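You operate a simulated robot arm through the tools that you are given. There is no shell and no other tool.

You are at the controls of a simulated robot arm. One attempt, no reset.

## Task
Lock the tilt, slide the tailstock up to the cup, switch on and run the test once.
Fine: lock the tailstock with the blue knob before the test; one press of the white button.

The check looks at the end state, three seconds after you hand in, the way a careful person would. Anything else that was tipped, shoved, dropped, spilled or broken makes it a failure.

## Robot
A 7-joint arm with a two-finger parallel gripper, fixed in place. Base frame: the origin is on the floor under the middle of its stand, x ahead of it, y to its left, z up; the work surface is at about z = 800. Lengths are in mm, angles in rad, forces in N, time in s.
With the tool pointing down near the work surface it reaches from about 520 to 960 mm from the base axis. Its first joint turns from -2.897 to 2.897 rad. Payload 3.91 kg.
The TCP is the grasp point between the finger pads, 30 mm short of the fingertips. In the tool frame z runs along the fingers and y along their closing line. The gripper opens to 110 mm. The fingers are 20 mm wide and 10 mm thick; the gripper's body (48 by 112 mm) begins 55 mm behind the TCP.
Orientation is that of the tool frame in the base frame, as [roll, pitch, yaw] about the fixed x, y, z axes, in that order (R = Rz(yaw) Ry(pitch) Rx(roll)). With the fingers straight down and closing along the base's y, the tool's x points along the base's -x, its y along +y and its z along -z.

## Interface
- The arm moves only by the tool play_rows. Its argument "moves" is a list of rows, each an object of numbers (a shift or turn left out is 0, a gripper value left out holds the last): "x", "y", "z": the shift along the tool's x, y, z in mm; "rx", "ry", "rz": the turn, a rotation vector about the tool's x, y, z in rad; "fingers": the opening, from 0 (shut) to 1 (fully open). In form: [{"x": .., "y": .., "z": .., "rx": .., "ry": .., "rz": .., "fingers": ..}, ...]. A call has 1 to 20 rows; each row shifts and turns the commanded pose from where the row before left it, along the tool's axes as they then stand. A row lasts 0.2 s, in which the tool goes at most 50 mm and 0.15 rad; a call with a longer step from one row to the next is refused whole, and so is a gripper value outside its range. Where a pose cannot be reached the arm comes as near as it can. A force on the tool above 90 N (or 10 N above the force at the start of the call, whichever is more), or a blocked arm, ends the call early, and 0.2 s more pass. The fingers move at their own pace (about 72 mm/s each) and stop on an object; they squeeze with about 42 N. The grip force told is the motor's: it shows also when the fingers shut on nothing. Time passes only in rows, and 0.2 s behind the last, so rows that do not move let the fingers close. It gives the time, the measured TCP pose, the force on the tool (base axes), the opening and the grip force at its end, in the units of the frame above (readings bear some noise), with the torque about the TCP (base axes, N m) and any sound that the robot's microphone picked up.
- Cameras (640 x 400 px; columns grow to the right, rows downward): "scene" is fixed at [59.8, -651.6, 1460.5]; the picture's right is [0.65, -0.76, 0.00], its down [-0.38, -0.33, -0.86] and it looks along [0.66, 0.56, -0.50] (base axes); focal length 337 px, centre (320, 200). "wrist" rides on the gripper at [72, 17, -103] in the tool frame; the picture's right is [-0.23, 0.97, 0.00], its down [-0.76, -0.18, -0.62] and it looks along [-0.61, -0.14, 0.78] (tool axes); focal length 222 px, centre (320, 200).
- capture(camera): a new picture of that camera. No time passes.
- move_column(by): slides the trunk up (or, below 0, down) by that many mm; the arm rides with it, the base frame stays. It gives what a move gives, with no picture.
- measure_at(camera, pixels): for up to 12 pixels [column, row] of the newest picture of that camera ("zoom" is the newest enlarged one), the place [x, y, z] in the base frame of the surface seen there, good to about 2 mm, but the place of the scene camera against the robot may be out by one fixed shift of up to 12 mm in any direction. No time passes.
- zoom(camera, box): a new picture of the part [left, top, right, bottom] of that camera's present view, enlarged. No time passes.
- finish_job(): hands the job in; it is judged then, once.

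Open the gripper and draw the arm clear of the work before you hand the job in, unless the task says otherwise.

The tools are called after "Call:" by a JSON object that holds its "op" and its "data". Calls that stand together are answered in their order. play_rows: Moves the arm, as the interface text tells. Its arguments: {"type":"object","properties":{"moves":{"type":"array","items":{"type":"object","properties":{"x":{"type":"number"},"y":{"type":"number"},"z":{"type":"number"},"rx":{"type":"number"},"ry":{"type":"number"},"rz":{"type":"number"},"fingers":{"type":"number"}}}}},"required":["moves"]} The other tools are called the same way: move_column (by) moves the trunk up or down; capture (camera) takes a picture; measure_at (camera, pixels) gives the place of the surface under pixels of a picture; zoom (camera, box) takes an enlarged picture of a part of a camera's view; finish_job () hands the job in.

At the start:

```text
clock: 0.0
ee_pos: [532.3, -165.4, 1178.5]
orientation: [-3.142, 0.001, -3.141]
force: [-1.2, -0.7, -0.3]
torque: [0.01, -0.01, 0.0]
finger_gap: 110.2
gripper_force: 0.1
trunk travel left (down, up): [-625.0, 57.0]
```

scene: 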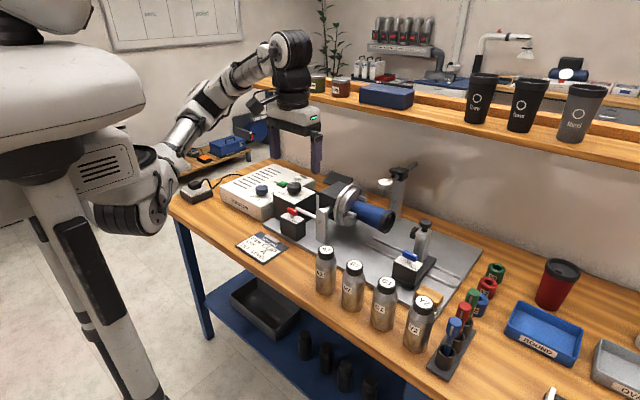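
wrist: 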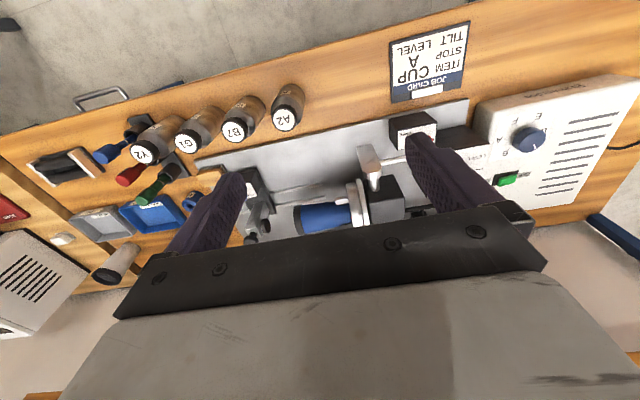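

I start by looking closely at the machine in the scene picture (about columns 180-480, rows 150-300) and at the job card.

Call:
{"op": "zoom", "data": {"camera": "scene", "box": [200, 150, 360, 250]}}

Call:
{"op": "zoom", "data": {"camera": "scene", "box": [320, 150, 480, 300]}}

Call:
{"op": "zoom", "data": {"camera": "wrist", "box": [340, 10, 640, 220]}}

Call:
{"op": "zoom", "data": {"camera": "scene", "box": [220, 220, 300, 270]}}

```text
4.00 times, centred on (280, 200) of scene
```

zoom: 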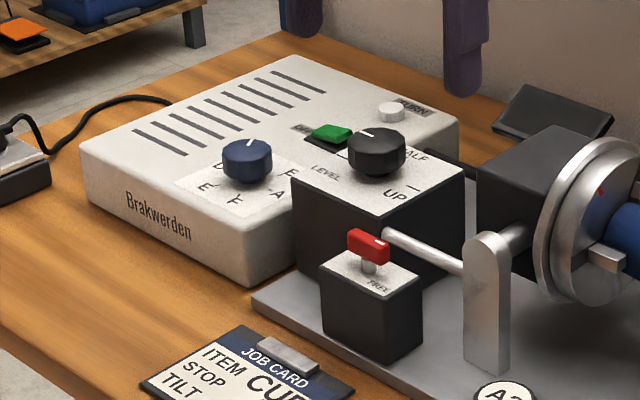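

```text
2.67 times, centred on (400, 225) of scene
```

zoom: 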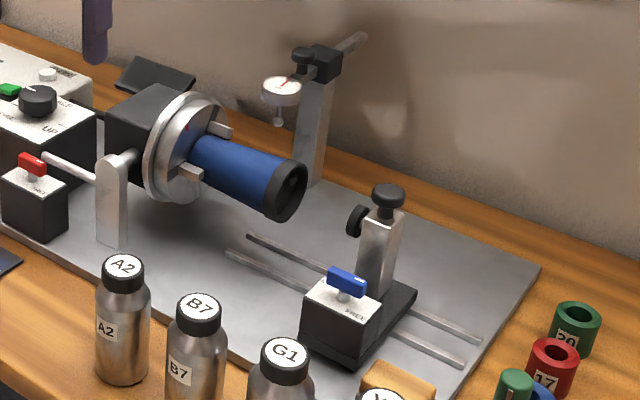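

```text
1.90 times, centred on (490, 115) of wrist
```

zoom: 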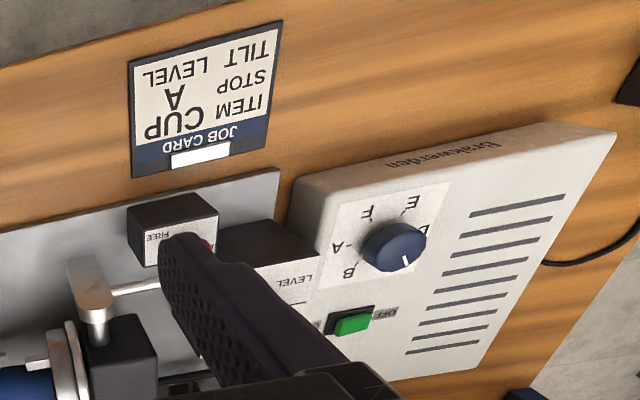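

```text
8.00 times, centred on (260, 245) of scene
```

zoom: 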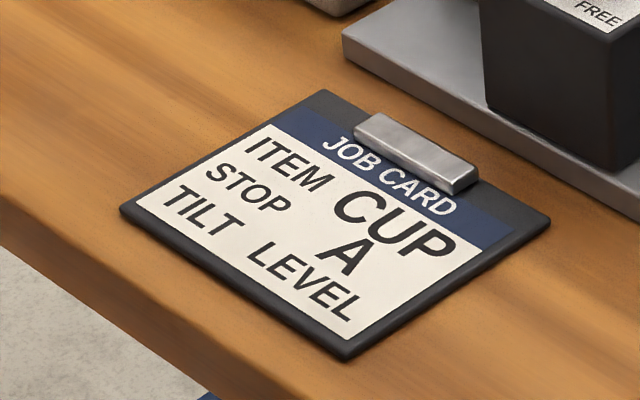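

The job card reads ITEM CUP / STOP A / TILT LEVEL. I measure the main controls in the scene picture to locate them before moving in for a closer look.

Call:
{"op": "capture", "data": {"camera": "scene"}}

Call:
{"op": "measure_at", "data": {"camera": "scene", "pixels": [[262, 188], [294, 186], [283, 183], [297, 177], [292, 211], [321, 215], [407, 255], [409, 270], [425, 222], [388, 222], [345, 190], [386, 181]]}}

Call:
{"op": "measure_at", "data": {"camera": "wrist", "pixels": [[531, 139], [507, 179], [405, 130], [370, 170], [350, 205], [300, 218], [255, 190], [265, 235], [285, 98], [240, 122], [430, 65], [258, 217]]}}

```text
taken
```

scene: 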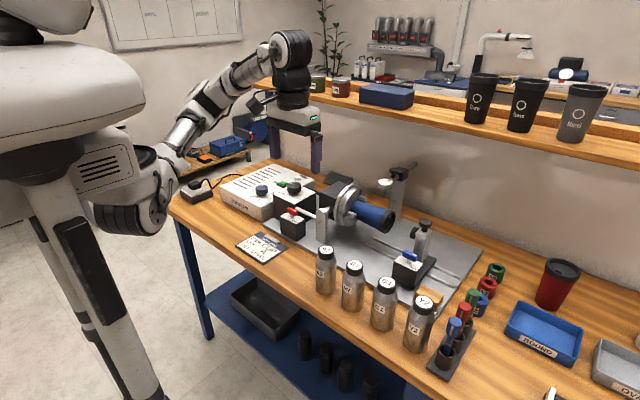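

```text
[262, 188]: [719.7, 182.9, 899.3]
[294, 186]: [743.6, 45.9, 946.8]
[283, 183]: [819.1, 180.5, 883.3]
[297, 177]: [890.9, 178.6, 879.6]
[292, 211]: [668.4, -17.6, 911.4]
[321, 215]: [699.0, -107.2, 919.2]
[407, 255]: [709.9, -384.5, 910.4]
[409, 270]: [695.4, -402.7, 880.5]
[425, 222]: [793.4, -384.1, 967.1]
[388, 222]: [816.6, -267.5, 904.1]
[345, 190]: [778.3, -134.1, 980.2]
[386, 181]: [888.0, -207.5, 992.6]
```

```text
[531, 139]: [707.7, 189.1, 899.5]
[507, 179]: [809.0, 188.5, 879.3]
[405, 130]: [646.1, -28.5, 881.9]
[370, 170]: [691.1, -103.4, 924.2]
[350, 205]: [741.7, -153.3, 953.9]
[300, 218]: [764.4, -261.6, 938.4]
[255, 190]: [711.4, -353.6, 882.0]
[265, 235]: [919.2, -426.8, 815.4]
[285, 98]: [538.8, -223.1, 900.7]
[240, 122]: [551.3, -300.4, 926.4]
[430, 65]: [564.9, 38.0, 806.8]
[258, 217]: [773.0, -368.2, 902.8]
```

The scene camera reads about +11/-7 mm off the wrist camera, so I will rely on the wrist. I move the arm high to the left, above the control box, for a closer look at the dials.

Call:
{"op": "play_rows", "data": {"moves": [{"x": -8, "y": 40, "z": 8}, {"x": -8, "y": 40, "z": 8}, {"x": -8, "y": 40, "z": 8}, {"x": -8, "y": 40, "z": 8}, {"x": -8, "y": 40, "z": 8}, {"x": -8, "y": 40, "z": 8}, {}]}}

Call:
{"op": "capture", "data": {"camera": "wrist"}}

```text
clock: 1.6
ee_pos: [578.5, 75.3, 1130.9]
orientation: [-3.141, 0.0, -3.141]
force: [-0.3, 0.6, -1.0]
torque: [-0.01, -0.04, 0.0]
finger_gap: 109.7
gripper_force: 0.0
trunk travel left (down, up): [-625.0, 57.0]
```

```text
taken
```

wrist: 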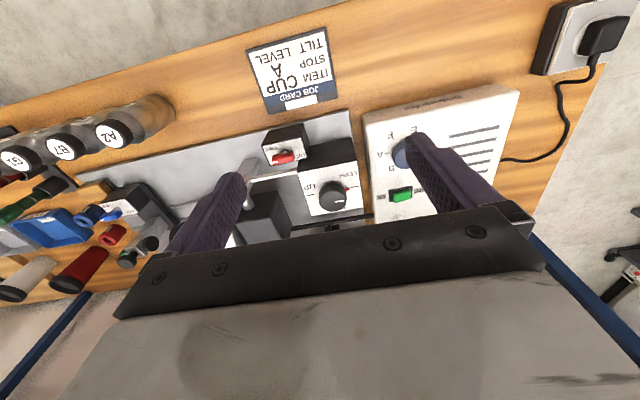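

I zoom in on the tilt box, red lever and the control box in this wrist picture (columns 240-500, rows 90-250).

Call:
{"op": "zoom", "data": {"camera": "wrist", "box": [240, 110, 400, 230]}}

Call:
{"op": "zoom", "data": {"camera": "wrist", "box": [350, 90, 510, 230]}}

Call:
{"op": "zoom", "data": {"camera": "wrist", "box": [60, 150, 240, 270]}}

Call:
{"op": "measure_at", "data": {"camera": "wrist", "pixels": [[333, 194], [347, 188], [285, 156], [272, 158], [292, 153], [401, 150], [401, 195], [325, 165], [345, 165]]}}

```text
3.33 times, centred on (320, 170) of wrist
```

zoom: 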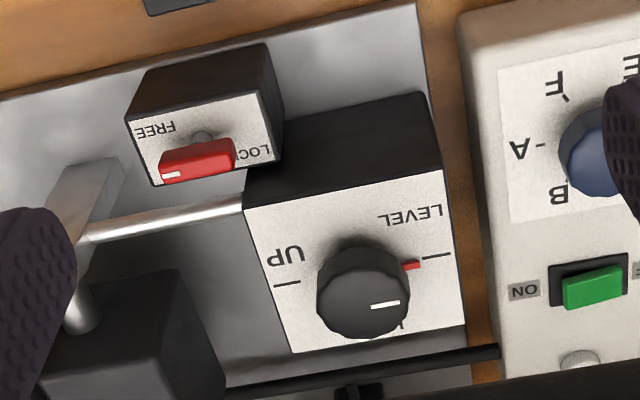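

```text
2.86 times, centred on (430, 160) of wrist
```

zoom: 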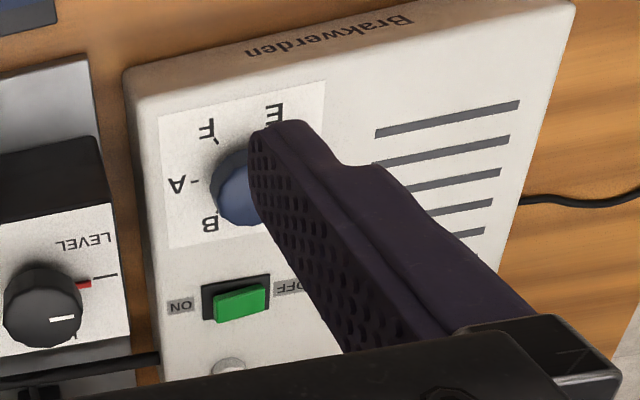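

```text
3.33 times, centred on (150, 210) of wrist
```

zoom: 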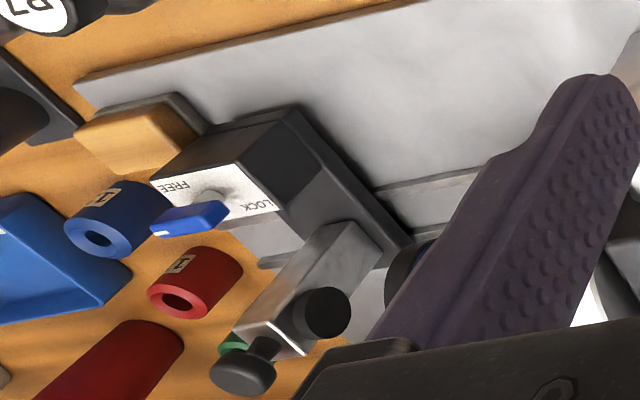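

```text
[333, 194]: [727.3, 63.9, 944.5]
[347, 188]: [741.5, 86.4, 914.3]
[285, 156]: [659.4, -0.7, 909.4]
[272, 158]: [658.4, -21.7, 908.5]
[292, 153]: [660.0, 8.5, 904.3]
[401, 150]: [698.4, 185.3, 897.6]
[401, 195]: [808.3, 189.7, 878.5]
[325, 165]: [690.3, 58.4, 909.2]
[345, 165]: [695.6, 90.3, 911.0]
```

The red lever's white tip is on its FREE side and the black tilt knob seems near LEVEL. I move further left and lower so the dial and tilt knob sit between the fingers.

Call:
{"op": "play_rows", "data": {"moves": [{"x": -5, "y": 22, "z": 20}, {"x": -5, "y": 22, "z": 20}, {"x": -5, "y": 22, "z": 20}, {"x": -5, "y": 22, "z": 10}, {}]}}

Call:
{"op": "capture", "data": {"camera": "wrist"}}

Call:
{"op": "zoom", "data": {"camera": "wrist", "box": [260, 90, 420, 230]}}

Call:
{"op": "zoom", "data": {"camera": "scene", "box": [240, 165, 320, 225]}}

```text
clock: 2.8
ee_pos: [597.4, 164.0, 1060.6]
orientation: [3.141, -0.001, 3.141]
force: [-0.3, -0.5, -0.6]
torque: [0.0, 0.01, 0.0]
finger_gap: 109.8
gripper_force: 0.1
trunk travel left (down, up): [-625.0, 57.0]
```

```text
taken
```

wrist: 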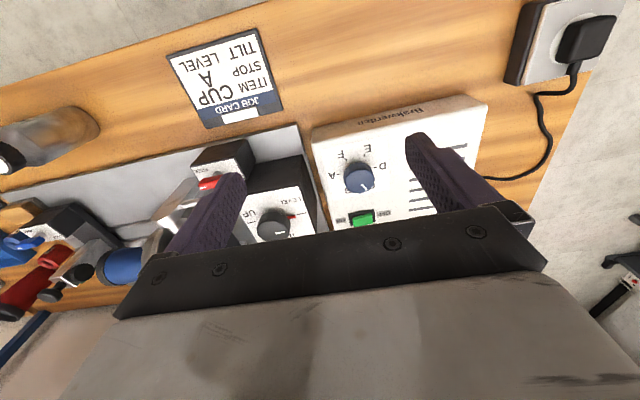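

```text
2.86 times, centred on (340, 160) of wrist
```

zoom: 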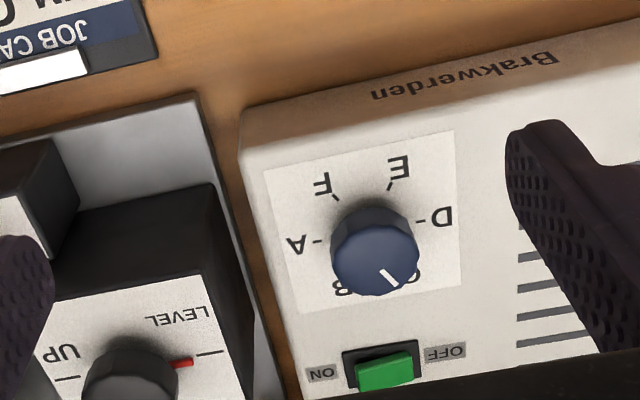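

```text
6.67 times, centred on (280, 195) of scene
```

zoom: 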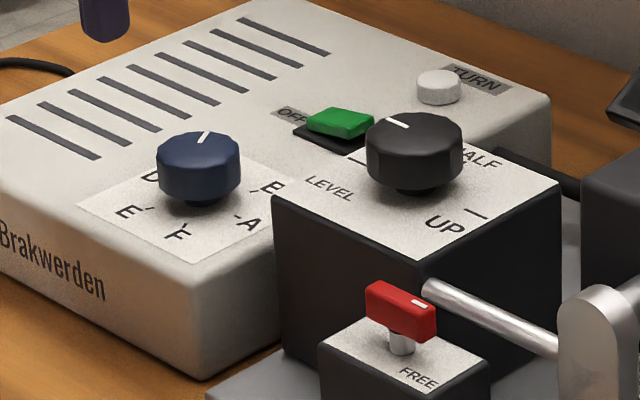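

The dial points at C while the card says STOP A; the rocker (362,217) shows ON on the -y side, OFF on the +y side. Next I go right to view the cup and tailstock between the fingers.

Call:
{"op": "play_rows", "data": {"moves": [{"y": -45, "z": -8}, {"y": -45, "z": -8}, {"y": -45, "z": -8}, {"y": -45, "z": -8}, {"y": -45}, {"y": -45}, {"y": -45}, {"y": -45}, {"y": -45}, {"y": -35}, {}]}}

Call:
{"op": "capture", "data": {"camera": "wrist"}}

Call:
{"op": "zoom", "data": {"camera": "wrist", "box": [220, 80, 440, 240]}}

Call:
{"op": "zoom", "data": {"camera": "scene", "box": [310, 160, 470, 300]}}

```text
clock: 5.2
ee_pos: [601.1, -276.5, 1091.2]
orientation: [-3.141, 0.0, -3.141]
force: [-0.5, -0.1, -0.4]
torque: [-0.01, -0.02, 0.01]
finger_gap: 109.9
gripper_force: 0.1
trunk travel left (down, up): [-625.0, 57.0]
```

```text
taken
```

wrist: 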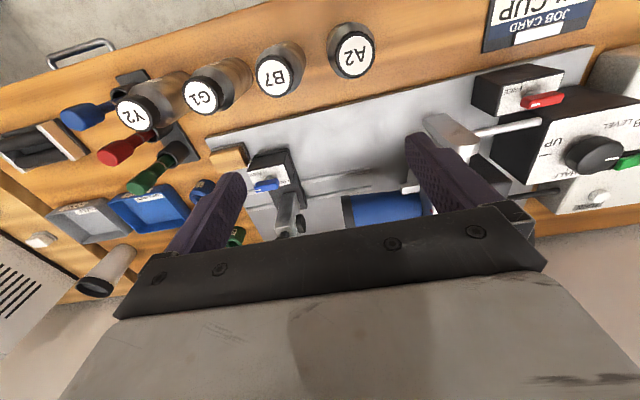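

```text
2.50 times, centred on (330, 160) of wrist
```

zoom: 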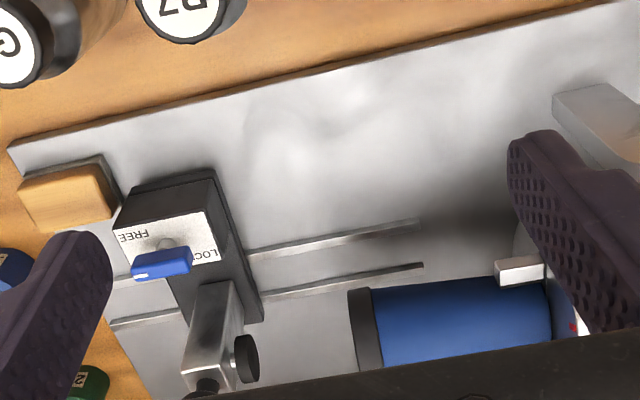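

```text
2.86 times, centred on (390, 230) of scene
```

zoom: 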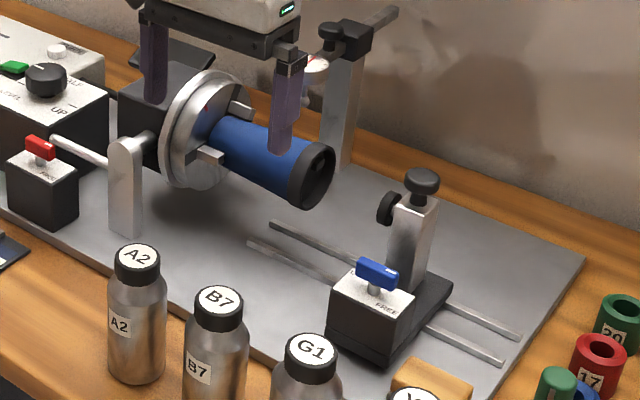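

The tailstock has a black pad facing +y (zoom (245,357)) and the cup's black rim is at zoom (365,330). I measure these surfaces using the wrist picture.

Call:
{"op": "measure_at", "data": {"camera": "wrist", "pixels": [[265, 186], [278, 184], [286, 177], [278, 160], [268, 160], [303, 223], [288, 210], [345, 210], [345, 200], [360, 210], [400, 205], [430, 200]]}}

Call:
{"op": "measure_at", "data": {"camera": "scene", "pixels": [[425, 224], [418, 231], [420, 243], [390, 220], [381, 213], [370, 208], [430, 262], [440, 255], [408, 255], [398, 250], [396, 160], [399, 266]]}}

```text
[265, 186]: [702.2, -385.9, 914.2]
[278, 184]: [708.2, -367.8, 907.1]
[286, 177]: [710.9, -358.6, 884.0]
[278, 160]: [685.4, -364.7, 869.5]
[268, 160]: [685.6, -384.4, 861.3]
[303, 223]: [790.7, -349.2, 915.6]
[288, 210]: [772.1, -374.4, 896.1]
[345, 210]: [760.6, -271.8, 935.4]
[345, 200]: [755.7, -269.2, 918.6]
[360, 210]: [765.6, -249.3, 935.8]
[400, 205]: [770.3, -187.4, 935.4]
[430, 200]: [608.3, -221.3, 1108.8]
```

```text
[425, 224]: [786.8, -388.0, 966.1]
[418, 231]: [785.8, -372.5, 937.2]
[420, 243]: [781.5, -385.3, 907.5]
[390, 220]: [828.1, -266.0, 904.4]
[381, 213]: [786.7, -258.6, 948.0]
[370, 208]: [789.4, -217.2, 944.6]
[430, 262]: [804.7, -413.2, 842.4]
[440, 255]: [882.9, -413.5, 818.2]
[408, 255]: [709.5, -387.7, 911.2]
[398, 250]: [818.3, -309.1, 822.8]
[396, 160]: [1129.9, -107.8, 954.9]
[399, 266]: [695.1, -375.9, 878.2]
```

I move forward 100 mm at the same height (tips at z≈1061, above everything on the bench) so that cup and tailstock appear higher in the wrist view.

Call:
{"op": "play_rows", "data": {"moves": [{"x": -30, "y": -8, "z": -5}, {"x": -30, "y": -8, "z": -5}, {"x": -30, "y": -8, "z": -5}, {"x": -20, "y": -8, "z": -5}, {}]}}

Call:
{"op": "capture", "data": {"camera": "wrist"}}

Call:
{"op": "zoom", "data": {"camera": "wrist", "box": [200, 80, 440, 240]}}

```text
clock: 6.4
ee_pos: [708.9, -309.0, 1114.2]
orientation: [-3.14, 0.0, 3.142]
force: [0.2, -0.2, -0.1]
torque: [-0.02, -0.02, 0.01]
finger_gap: 109.8
gripper_force: 0.1
trunk travel left (down, up): [-625.0, 57.0]
```

```text
taken
```

wrist: 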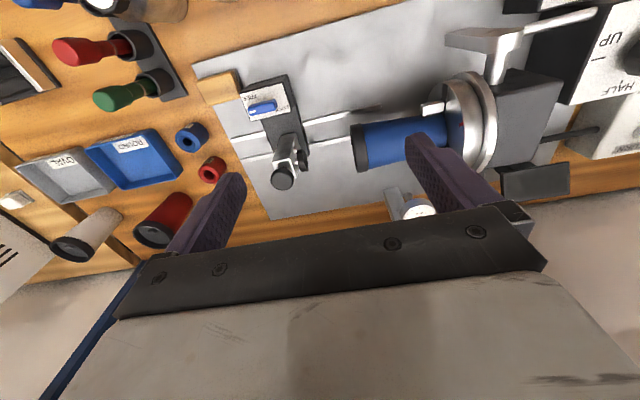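

```text
2.50 times, centred on (320, 160) of wrist
```

zoom: 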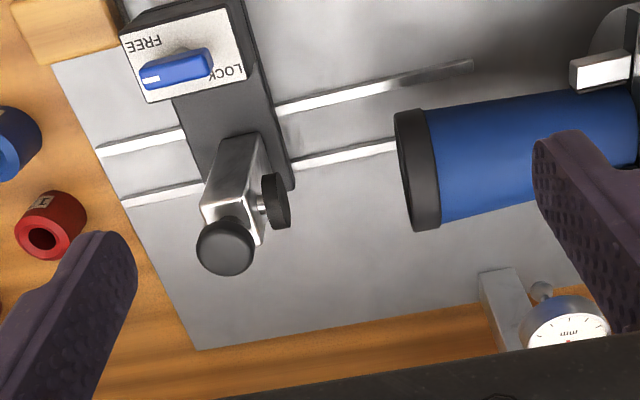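

Now the whole tailstock is visible: FREE/LOCK plate, blue handle with white tip at FREE, post, pad on a rod, top knob. I measure points on all of these in the zoomed picture.

Call:
{"op": "measure_at", "data": {"camera": "zoom", "pixels": [[150, 77], [205, 62], [125, 40], [225, 12], [243, 75], [150, 100], [228, 250], [240, 150], [275, 200], [262, 203], [215, 205], [262, 235]]}}

Call:
{"op": "measure_at", "data": {"camera": "zoom", "pixels": [[400, 120], [405, 150], [415, 200], [425, 170], [430, 112], [438, 220], [520, 150], [620, 130], [280, 180], [470, 65], [350, 150], [190, 135]]}}

```text
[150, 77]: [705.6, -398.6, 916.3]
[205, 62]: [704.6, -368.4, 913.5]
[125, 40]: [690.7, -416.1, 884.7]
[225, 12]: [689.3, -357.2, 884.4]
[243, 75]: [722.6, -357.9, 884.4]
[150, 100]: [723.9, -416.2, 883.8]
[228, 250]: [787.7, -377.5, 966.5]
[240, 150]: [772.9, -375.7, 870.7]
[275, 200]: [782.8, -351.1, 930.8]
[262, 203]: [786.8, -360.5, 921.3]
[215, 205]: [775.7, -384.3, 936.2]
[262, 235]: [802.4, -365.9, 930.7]
```

```text
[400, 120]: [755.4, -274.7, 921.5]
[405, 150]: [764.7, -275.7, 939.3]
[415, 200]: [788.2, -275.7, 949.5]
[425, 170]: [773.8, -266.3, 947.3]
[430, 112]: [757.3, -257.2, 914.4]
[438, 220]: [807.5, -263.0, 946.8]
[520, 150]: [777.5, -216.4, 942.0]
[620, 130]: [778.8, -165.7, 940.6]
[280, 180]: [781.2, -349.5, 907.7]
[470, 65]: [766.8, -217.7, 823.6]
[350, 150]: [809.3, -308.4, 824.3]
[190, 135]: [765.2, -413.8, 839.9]
```

Cup mouth is a circle about (789, -276, 915) r≈34, and the pad faces it from y≈-350, so roughly 73 mm of slide. I go to the red tilt lever first, hovering the open gripper above it for a close look.

Call:
{"op": "play_rows", "data": {"moves": [{"x": 7, "y": 43, "z": 5}, {"x": 7, "y": 43, "z": 5}, {"x": 8, "y": 43, "z": 8}, {"x": 8, "y": 43, "z": 8}, {"x": 8, "y": 43, "z": 8}, {"x": 8, "y": 43, "z": 8}, {"x": 8, "y": 43, "z": 8}, {"z": 35}, {"z": 30}, {"z": 15}, {}]}}

Call:
{"op": "capture", "data": {"camera": "wrist"}}

Call:
{"op": "zoom", "data": {"camera": "wrist", "box": [240, 80, 440, 240]}}

```text
clock: 8.8
ee_pos: [654.2, -6.5, 983.1]
orientation: [3.14, -0.001, 3.141]
force: [0.2, -0.2, -0.8]
torque: [-0.04, 0.03, 0.01]
finger_gap: 109.9
gripper_force: 0.1
trunk travel left (down, up): [-625.0, 57.0]
```

```text
taken
```

wrist: 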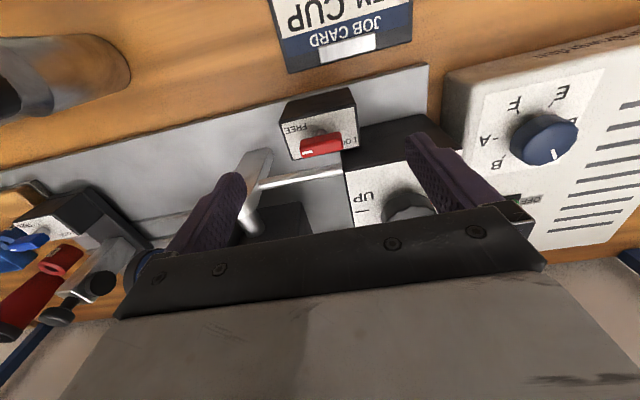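

```text
2.50 times, centred on (340, 160) of wrist
```

zoom: 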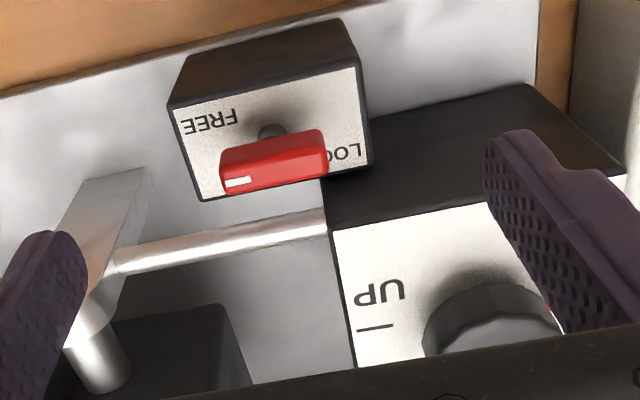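

The lever hides part of the plate, so I shift forward 75 mm at a safe height; the camera will then look nearly straight down on the red lever at the top of its picture.

Call:
{"op": "play_rows", "data": {"moves": [{"z": -20}, {"x": -40, "y": -10}, {"x": -37, "y": -8}, {}]}}

Call:
{"op": "capture", "data": {"camera": "wrist"}}

Call:
{"op": "zoom", "data": {"camera": "wrist", "box": [220, 0, 440, 160]}}

```text
clock: 9.8
ee_pos: [731.4, -24.8, 1004.1]
orientation: [-3.141, 0.001, 3.141]
force: [-0.4, -0.3, -0.5]
torque: [0.02, 0.0, -0.01]
finger_gap: 110.1
gripper_force: 0.1
trunk travel left (down, up): [-625.0, 57.0]
```

```text
taken
```

wrist: 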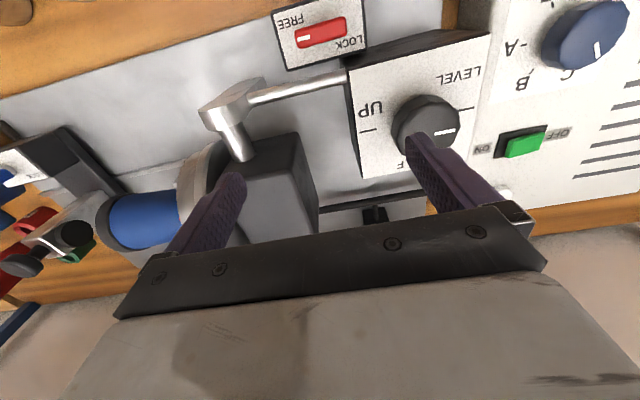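

```text
2.50 times, centred on (330, 80) of wrist
```

zoom: 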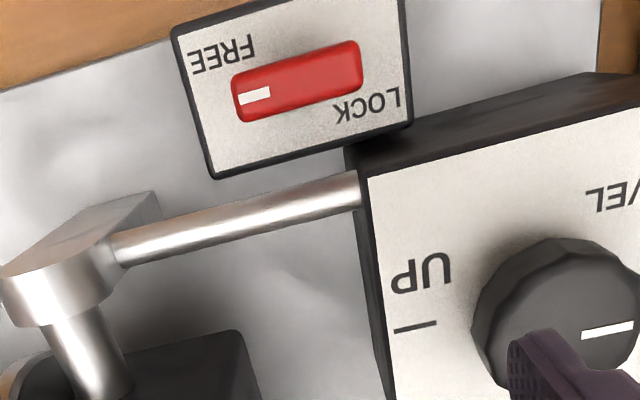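

From above: the white tip points to -y at FREE and LOCK is at the +x,+y corner, so the lever turns counter-clockwise seen from above. I measure the lever, plate, rod, and the tilt knob.

Call:
{"op": "measure_at", "data": {"camera": "zoom", "pixels": [[240, 97], [355, 65], [297, 82], [240, 75], [245, 120], [357, 45], [360, 85], [230, 200], [320, 188], [175, 32], [410, 120], [218, 175]]}}

Call:
{"op": "measure_at", "data": {"camera": "wrist", "pixels": [[425, 120], [437, 132], [453, 130], [395, 125], [473, 108], [362, 131], [522, 146], [510, 140], [537, 135], [570, 38], [598, 48], [545, 45]]}}

Call:
{"op": "zoom", "data": {"camera": "wrist", "box": [380, 70, 560, 200]}}

```text
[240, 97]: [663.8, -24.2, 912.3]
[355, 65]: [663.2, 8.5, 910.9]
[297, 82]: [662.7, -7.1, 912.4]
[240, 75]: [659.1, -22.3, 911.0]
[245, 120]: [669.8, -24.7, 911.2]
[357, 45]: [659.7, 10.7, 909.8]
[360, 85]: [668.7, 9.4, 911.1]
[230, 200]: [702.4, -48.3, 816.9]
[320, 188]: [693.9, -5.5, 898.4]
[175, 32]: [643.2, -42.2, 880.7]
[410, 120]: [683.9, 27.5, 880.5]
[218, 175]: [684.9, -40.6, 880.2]
```

```text
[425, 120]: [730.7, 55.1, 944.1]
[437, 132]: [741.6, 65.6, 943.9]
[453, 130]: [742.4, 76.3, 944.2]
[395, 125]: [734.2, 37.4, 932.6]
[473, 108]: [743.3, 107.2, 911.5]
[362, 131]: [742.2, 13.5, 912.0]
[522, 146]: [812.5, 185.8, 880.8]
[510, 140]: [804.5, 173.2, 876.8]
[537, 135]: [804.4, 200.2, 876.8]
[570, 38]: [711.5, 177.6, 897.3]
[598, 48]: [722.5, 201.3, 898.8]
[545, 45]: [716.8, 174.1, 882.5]
```

```text
3.08 times, centred on (470, 135) of wrist
```

zoom: 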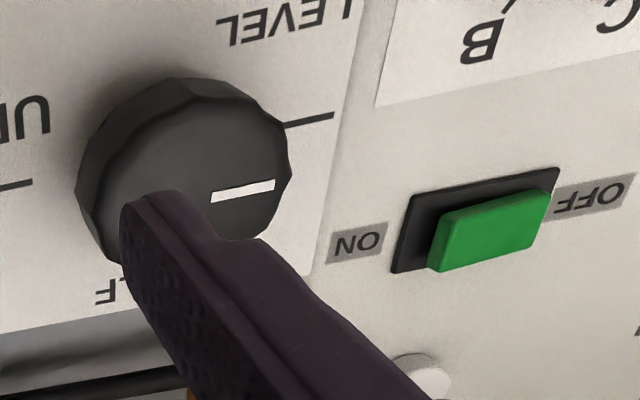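

The tilt knob's white line (741.6,65.6)→(742.4,76.3) lies on the LEVEL tick at (743,107), so the tilt is at LEVEL. The red lever pivots at (664,-7), top z 911; I move above it, turn the gripper so it closes along x, and narrow the fingers.

Call:
{"op": "play_rows", "data": {"moves": [{"x": 34, "y": 9, "fingers": 0.25}, {"x": 33.4, "y": 8.5}, {"rz": 0.1428}, {"rz": 0.1428}, {"rz": 0.1428}, {"rz": 0.1428}, {"rz": 0.1428}, {"rz": 0.1428}, {"rz": 0.1428}, {"rz": 0.1428}, {"rz": 0.1428}, {"rz": 0.1428}, {"rz": 0.1428}, {}, {}]}}

Call:
{"op": "capture", "data": {"camera": "wrist"}}

```text
clock: 13.0
ee_pos: [664.0, -6.3, 1002.9]
orientation: [3.141, 0.001, 1.57]
force: [0.8, -0.1, 0.2]
torque: [0.02, -0.02, 0.01]
finger_gap: 27.2
gripper_force: 0.0
trunk travel left (down, up): [-625.0, 57.0]
```

```text
taken
```

wrist: 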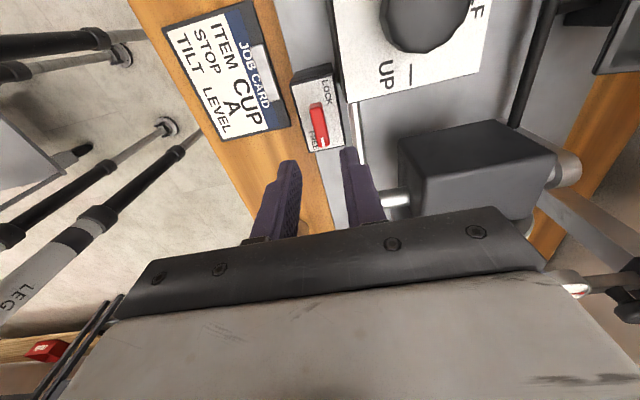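

The gripper is over the lever (lever at (318,122), between the fingers at columns ~285 and ~355). I descend to z≈938 and check.

Call:
{"op": "play_rows", "data": {"moves": [{"z": 30}, {"z": 25}, {"z": 10}, {}]}}

Call:
{"op": "capture", "data": {"camera": "wrist"}}

Call:
{"op": "zoom", "data": {"camera": "wrist", "box": [240, 100, 420, 240]}}

Call:
{"op": "zoom", "data": {"camera": "scene", "box": [240, 140, 360, 240]}}

```text
clock: 14.0
ee_pos: [663.8, -6.8, 937.3]
orientation: [3.141, -0.002, 1.57]
force: [0.3, 0.4, 0.5]
torque: [0.01, 0.01, 0.05]
finger_gap: 27.4
gripper_force: 0.0
trunk travel left (down, up): [-625.0, 57.0]
```

```text
taken
```

wrist: 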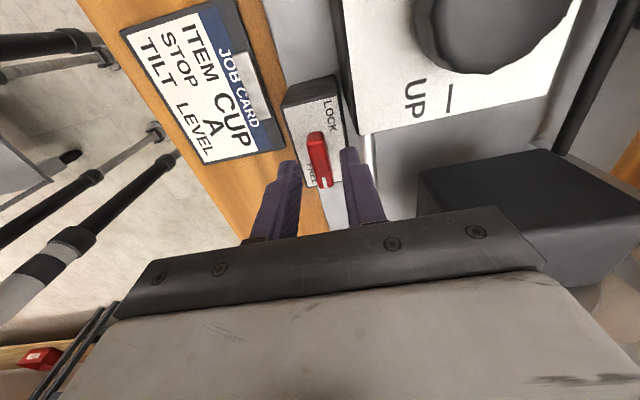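

```text
2.86 times, centred on (330, 170) of wrist
```

zoom: 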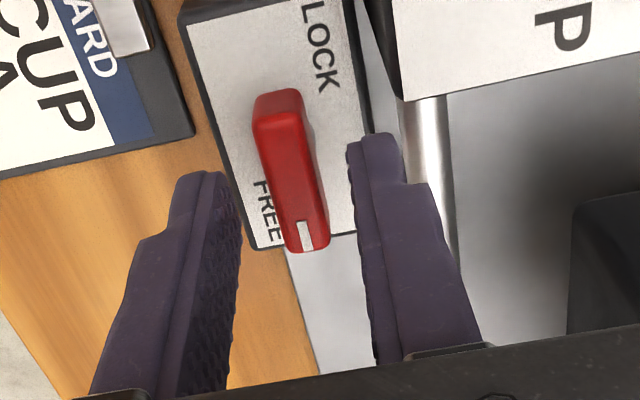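

```text
4.00 times, centred on (300, 190) of scene
```

zoom: 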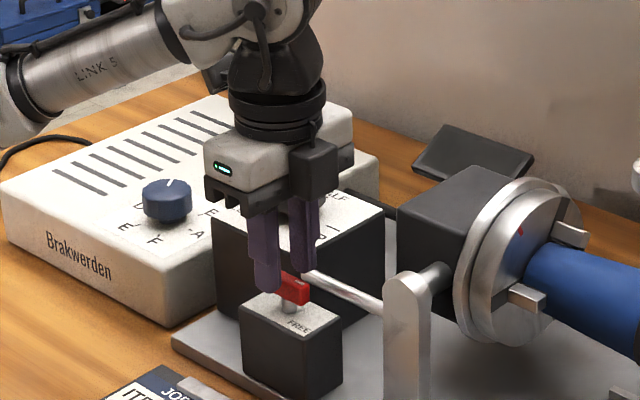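

The fingers straddle the red lever (zoom (285,170)), tips just below its top. I lower 7 mm more and close on the lever.

Call:
{"op": "play_rows", "data": {"moves": [{"z": 7}, {}, {"fingers": 0}, {}, {}, {}]}}

Call:
{"op": "zoom", "data": {"camera": "scene", "box": [240, 140, 360, 240]}}

Call:
{"op": "capture", "data": {"camera": "wrist"}}

```text
clock: 15.4
ee_pos: [664.0, -7.3, 931.0]
orientation: [-3.14, 0.0, 1.571]
force: [4.3, -0.9, 1.7]
torque: [0.07, -0.11, -0.01]
finger_gap: 11.7
gripper_force: 44.8
trunk travel left (down, up): [-625.0, 57.0]
```

```text
4.00 times, centred on (300, 190) of scene
```

zoom: 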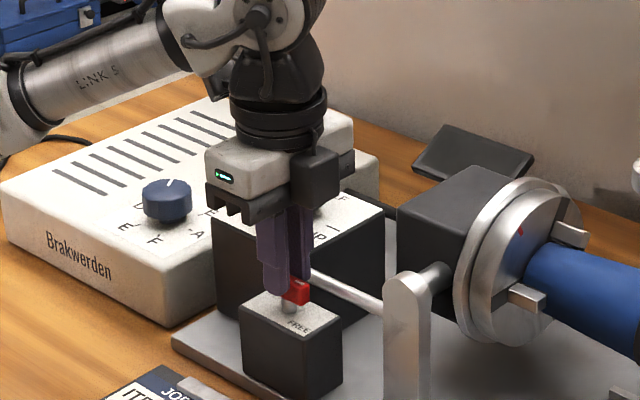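

```text
taken
```

wrist: 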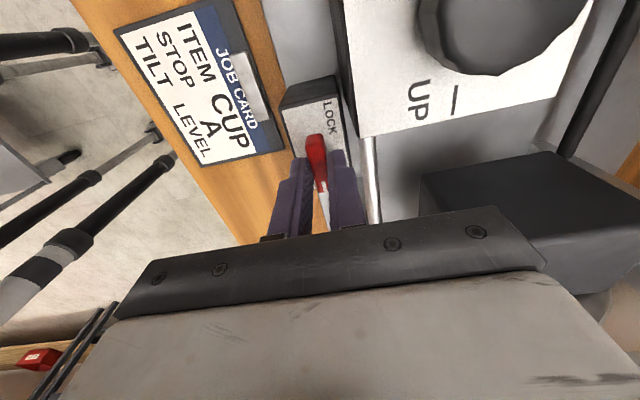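

Gripped (gap 11.7 mm, 45 N). I turn counter-clockwise (tool -rz) a small amount first and watch the torque about z.

Call:
{"op": "play_rows", "data": {"moves": [{"rz": -0.1}, {"rz": -0.1}, {"rz": -0.1}]}}

Call:
{"op": "capture", "data": {"camera": "wrist"}}

```text
clock: 16.2
ee_pos: [663.9, -7.2, 932.0]
orientation: [-3.139, -0.001, 1.874]
force: [-5.7, 7.2, -1.0]
torque: [-0.97, -0.24, -0.01]
finger_gap: 12.1
gripper_force: 44.8
trunk travel left (down, up): [-625.0, 57.0]
```

```text
taken
```

wrist: 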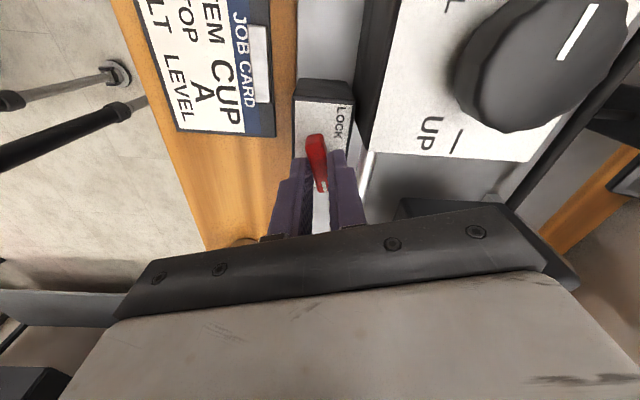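

The lever follows the gripper (forces small, lever still aligned with the fingers at (318,165) while the plate has turned). I continue the turn.

Call:
{"op": "play_rows", "data": {"moves": [{"rz": -0.12}, {"rz": -0.12}, {"rz": -0.12}, {"rz": -0.12}, {"rz": -0.12}]}}

Call:
{"op": "capture", "data": {"camera": "wrist"}}

```text
clock: 17.4
ee_pos: [662.7, -7.1, 931.6]
orientation: [3.14, 0.001, 2.473]
force: [-13.4, 7.1, 5.9]
torque: [0.63, 1.09, -0.06]
finger_gap: 11.9
gripper_force: 44.9
trunk travel left (down, up): [-625.0, 57.0]
```

```text
taken
```

wrist: 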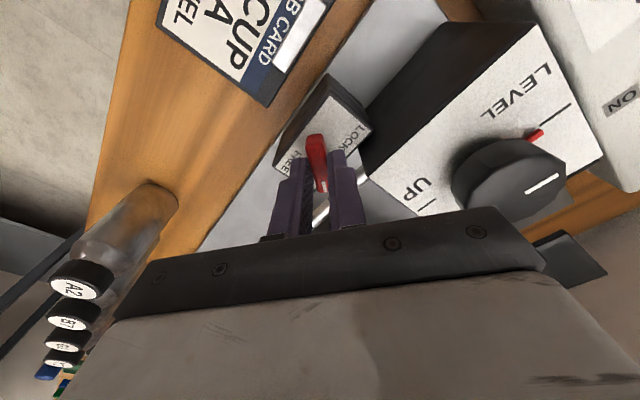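

About 52° turned, with only small side forces. I continue toward 90°.

Call:
{"op": "play_rows", "data": {"moves": [{"rz": -0.12}, {"rz": -0.12}, {"rz": -0.12}, {"rz": -0.12}, {"rz": -0.12}, {"rz": -0.07}, {}]}}

Call:
{"op": "capture", "data": {"camera": "wrist"}}

Call:
{"op": "zoom", "data": {"camera": "wrist", "box": [240, 80, 420, 220]}}

```text
clock: 19.0
ee_pos: [663.2, -6.5, 930.9]
orientation: [3.141, 0.0, -3.142]
force: [-20.1, 0.4, -4.3]
torque: [-0.01, 0.6, 0.0]
finger_gap: 12.0
gripper_force: 44.9
trunk travel left (down, up): [-625.0, 57.0]
```

```text
taken
```

wrist: 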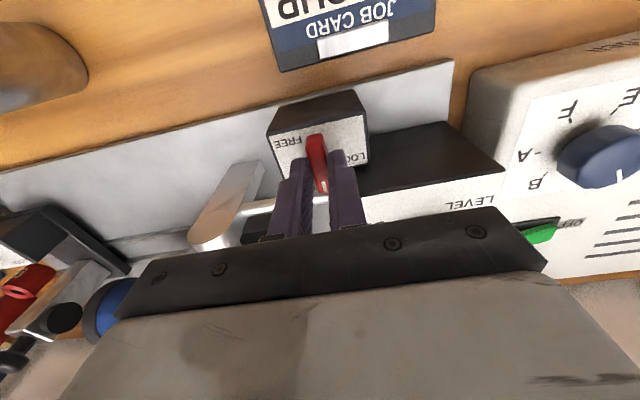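

```text
2.86 times, centred on (330, 150) of wrist
```

zoom: 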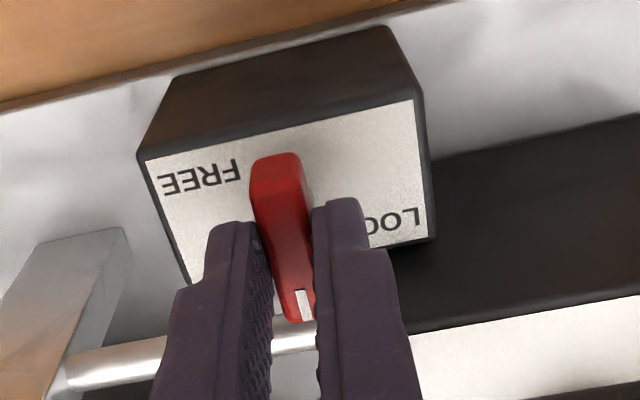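

The lever stands at 90° with the white tip toward +x, beside LOCK, and no z torque yet. I turn a little further to feel for the end stop.

Call:
{"op": "play_rows", "data": {"moves": [{"rz": -0.06}, {"rz": -0.06}, {}]}}

Call:
{"op": "zoom", "data": {"camera": "wrist", "box": [240, 80, 420, 220]}}

```text
clock: 19.8
ee_pos: [663.4, -8.6, 931.9]
orientation: [3.14, 0.001, -3.023]
force: [-15.7, -0.6, -6.2]
torque: [-0.02, 0.79, -1.07]
finger_gap: 13.6
gripper_force: 45.0
trunk travel left (down, up): [-625.0, 57.0]
```

```text
2.86 times, centred on (330, 150) of wrist
```

zoom: 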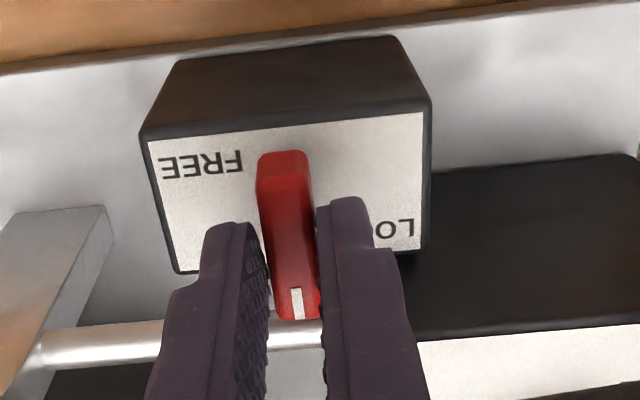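

Torque z −1.07 N·m and the pads being forced apart (13.6 mm) show the hard stop at LOCK. I turn back the extra 0.12 rad, open a little and lift.

Call:
{"op": "play_rows", "data": {"moves": [{"rz": 0.06}, {"rz": 0.05}, {"fingers": 0.3}, {}, {"z": -20}, {"z": -40}, {"z": -40}, {}]}}

Call:
{"op": "capture", "data": {"camera": "wrist"}}

Call:
{"op": "zoom", "data": {"camera": "wrist", "box": [220, 60, 420, 200]}}

```text
clock: 21.6
ee_pos: [664.3, -7.8, 1031.3]
orientation: [-3.141, -0.002, -3.132]
force: [0.0, 1.2, 0.3]
torque: [-0.01, 0.0, 0.02]
finger_gap: 32.9
gripper_force: 0.1
trunk travel left (down, up): [-625.0, 57.0]
```

```text
taken
```

wrist: 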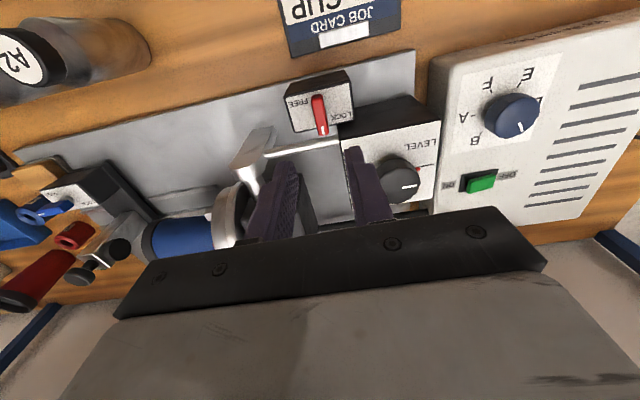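

```text
2.86 times, centred on (320, 130) of wrist
```

zoom: 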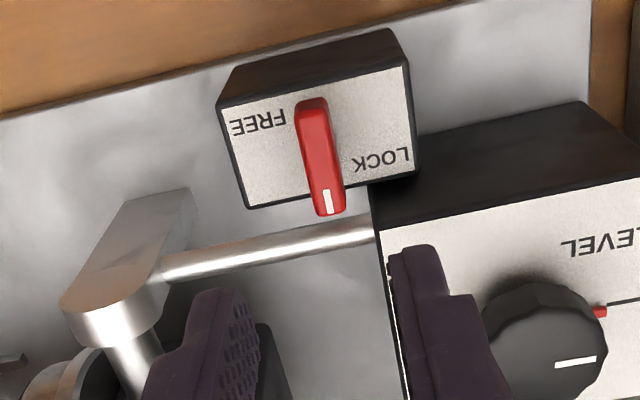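

The red lever now reads LOCK and the tilt knob is still on LEVEL. Before sliding the tailstock I inspect the cup mouth (scene ~(392,222)) and the surroundings of the tailstock base.

Call:
{"op": "zoom", "data": {"camera": "scene", "box": [365, 190, 445, 240]}}

Call:
{"op": "zoom", "data": {"camera": "scene", "box": [380, 230, 500, 320]}}

Call:
{"op": "zoom", "data": {"camera": "scene", "box": [330, 150, 450, 240]}}

```text
8.00 times, centred on (405, 215) of scene
```

zoom: 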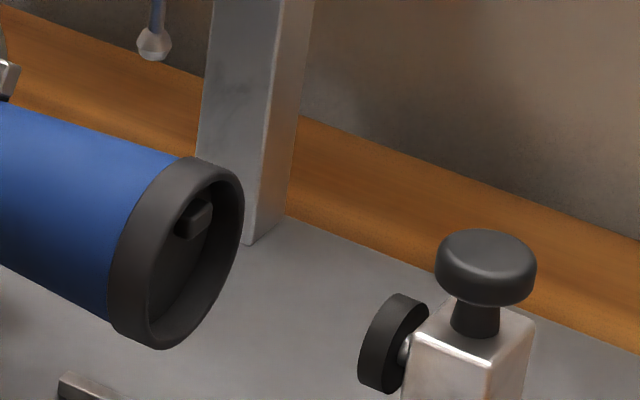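

```text
4.44 times, centred on (440, 275) of scene
```

zoom: 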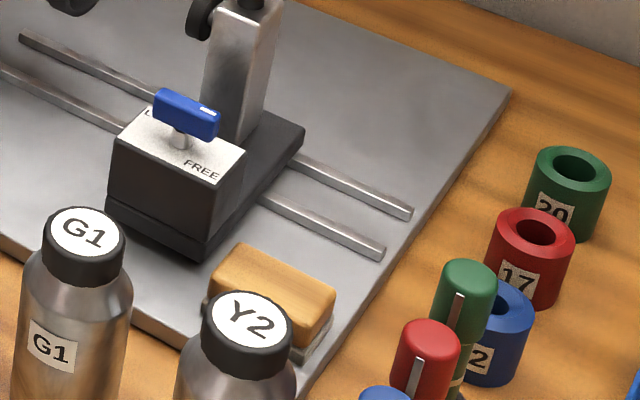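

```text
4.44 times, centred on (390, 195) of scene
```

zoom: 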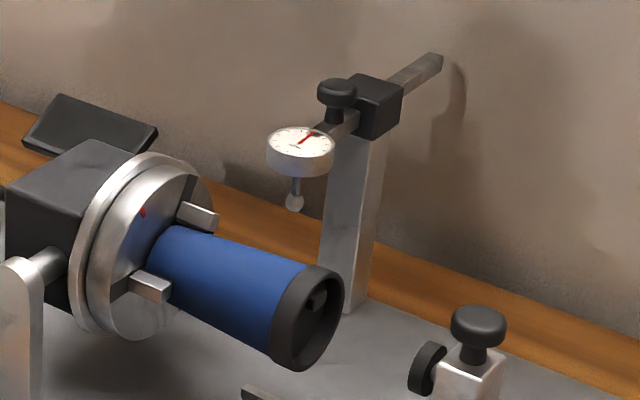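

The lid is recessed in the rim, so the pad will enter slightly before touching. I check the height of the dial-gauge stand (scene ~(393,171)) before travelling past it.

Call:
{"op": "capture", "data": {"camera": "scene"}}

Call:
{"op": "measure_at", "data": {"camera": "scene", "pixels": [[393, 170], [400, 172], [412, 164], [386, 180], [385, 194], [383, 220], [377, 225], [378, 219], [372, 228], [430, 285], [437, 292], [428, 292]]}}

```text
taken
```

scene: 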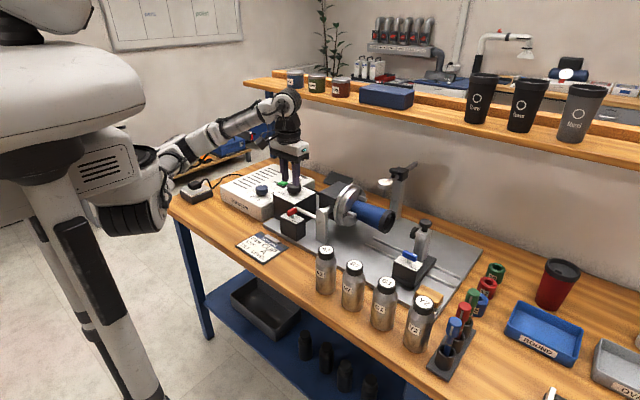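

```text
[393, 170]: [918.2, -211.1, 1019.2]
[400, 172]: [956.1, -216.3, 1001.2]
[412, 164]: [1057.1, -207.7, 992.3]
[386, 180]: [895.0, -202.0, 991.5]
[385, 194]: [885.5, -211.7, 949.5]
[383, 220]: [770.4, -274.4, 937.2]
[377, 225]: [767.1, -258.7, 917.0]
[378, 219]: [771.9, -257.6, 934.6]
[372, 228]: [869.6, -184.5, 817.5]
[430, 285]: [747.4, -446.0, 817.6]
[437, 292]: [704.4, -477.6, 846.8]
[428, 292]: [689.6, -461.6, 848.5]
```

The gauge stand is at x>880 and tops out at z≈1019, so I travel at z≈1075 along x<790 to above the tailstock post at about (787,-377).

Call:
{"op": "play_rows", "data": {"moves": [{"z": -45}, {"x": -13.7, "y": -41}, {"x": -13.7, "y": -41}, {"x": -13.7, "y": -41}, {"x": -13.7, "y": -41}, {"x": -13.7, "y": -41}, {"x": -13.7, "y": -41}, {"x": -13.7, "y": -41}, {"x": -13.7, "y": -41}, {"x": -13.4, "y": -41}, {"fingers": 0.6}, {}]}}

Call:
{"op": "play_rows", "data": {"moves": [{"rz": 0.1428}, {"rz": 0.1428}, {"rz": 0.1428}, {"rz": 0.1428}, {"rz": 0.1428}, {"rz": 0.1428}, {"rz": 0.1428}, {"rz": 0.1428}, {"rz": 0.1428}, {"rz": 0.1428}, {"rz": 0.1328}, {}]}}

Call:
{"op": "capture", "data": {"camera": "wrist"}}

Call:
{"op": "zoom", "data": {"camera": "wrist", "box": [220, 60, 440, 230]}}

```text
clock: 24.2
ee_pos: [790.5, -377.5, 1074.4]
orientation: [-3.141, 0.001, -3.131]
force: [1.2, -0.6, 0.6]
torque: [-0.04, -0.02, 0.01]
finger_gap: 65.9
gripper_force: 0.1
trunk travel left (down, up): [-625.0, 57.0]
```

```text
clock: 26.8
ee_pos: [791.8, -375.5, 1076.3]
orientation: [-3.141, 0.0, 1.589]
force: [0.0, 0.3, -0.1]
torque: [0.02, 0.02, 0.04]
finger_gap: 66.1
gripper_force: 0.0
trunk travel left (down, up): [-625.0, 57.0]
```

```text
taken
```

wrist: 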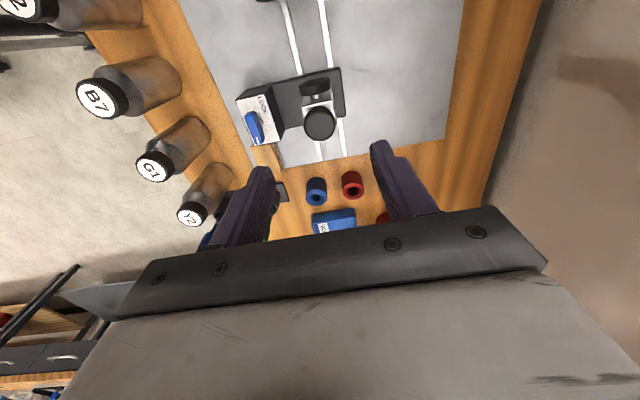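

```text
2.35 times, centred on (330, 145) of wrist
```

zoom: 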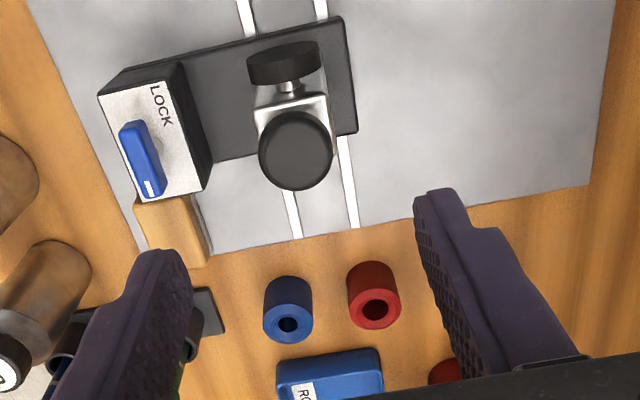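

The post, its top knob and pad are clearly seen from above (zoom (295,150), (283,62)). I measure the post faces to centre the grip.

Call:
{"op": "measure_at", "data": {"camera": "zoom", "pixels": [[295, 150], [262, 110], [325, 100], [328, 140], [260, 125], [290, 102], [250, 75], [318, 60], [283, 45], [240, 95], [350, 75], [338, 25]]}}

Call:
{"op": "measure_at", "data": {"camera": "zoom", "pixels": [[265, 150], [326, 150], [295, 118], [295, 185], [125, 130], [155, 190], [140, 160], [100, 97], [180, 62], [130, 195], [205, 185], [170, 225]]}}

```text
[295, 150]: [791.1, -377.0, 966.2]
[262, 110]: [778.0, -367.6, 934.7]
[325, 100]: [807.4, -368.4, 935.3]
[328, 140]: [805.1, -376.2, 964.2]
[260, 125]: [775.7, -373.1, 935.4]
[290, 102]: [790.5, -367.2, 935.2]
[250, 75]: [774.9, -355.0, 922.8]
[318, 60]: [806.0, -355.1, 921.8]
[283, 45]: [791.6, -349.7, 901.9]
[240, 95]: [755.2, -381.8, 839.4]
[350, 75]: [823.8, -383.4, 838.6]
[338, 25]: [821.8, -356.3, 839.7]
```

```text
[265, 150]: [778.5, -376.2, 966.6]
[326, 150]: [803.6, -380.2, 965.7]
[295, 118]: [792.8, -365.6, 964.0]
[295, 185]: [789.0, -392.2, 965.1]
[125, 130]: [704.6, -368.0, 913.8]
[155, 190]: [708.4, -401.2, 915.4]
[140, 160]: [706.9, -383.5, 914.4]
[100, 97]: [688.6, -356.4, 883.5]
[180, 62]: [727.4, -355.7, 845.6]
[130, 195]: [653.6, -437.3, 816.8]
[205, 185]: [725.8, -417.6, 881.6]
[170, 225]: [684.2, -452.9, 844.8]
```

The post spans x 775–807.5 around y≈-379, knob top at z 966. I align to (791,-380), descend to TCP z≈923 (palm clears the knob), and check before closing.

Call:
{"op": "play_rows", "data": {"moves": [{"x": -4.5, "y": -0.8, "rz": 0.018}, {"z": 45}, {"z": 45}, {"z": 40}, {"z": 15}, {"z": 8}, {}]}}

Call:
{"op": "capture", "data": {"camera": "wrist"}}

Call:
{"op": "zoom", "data": {"camera": "scene", "box": [340, 160, 480, 290]}}

```text
clock: 28.4
ee_pos: [790.8, -380.5, 923.9]
orientation: [3.141, -0.001, 1.573]
force: [-0.1, 0.3, 0.1]
torque: [0.01, -0.01, -0.03]
finger_gap: 65.9
gripper_force: 0.0
trunk travel left (down, up): [-625.0, 57.0]
```

```text
taken
```

wrist: 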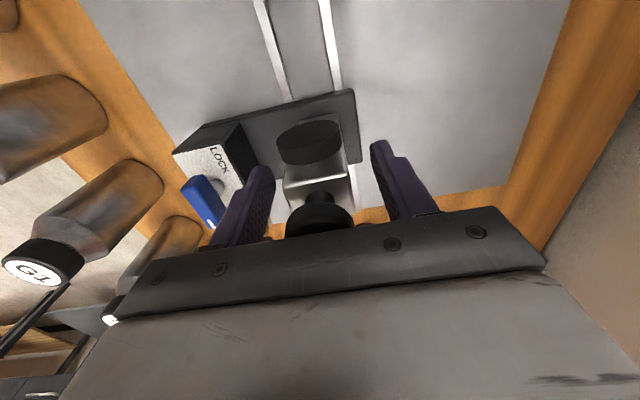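

```text
3.08 times, centred on (410, 225) of scene
```

zoom: 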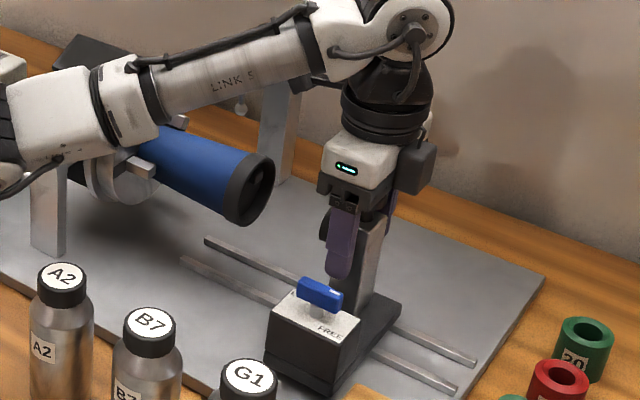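

The fingers flank the post with nothing touching (force ~0). I close on it.

Call:
{"op": "play_rows", "data": {"moves": [{"fingers": 0}, {}, {}, {}, {}]}}

```text
clock: 29.6
ee_pos: [790.6, -380.1, 924.6]
orientation: [-3.141, -0.002, 1.572]
force: [-1.7, 0.9, -1.2]
torque: [-0.24, -0.15, -0.33]
finger_gap: 35.8
gripper_force: 45.4
trunk travel left (down, up): [-625.0, 57.0]
```

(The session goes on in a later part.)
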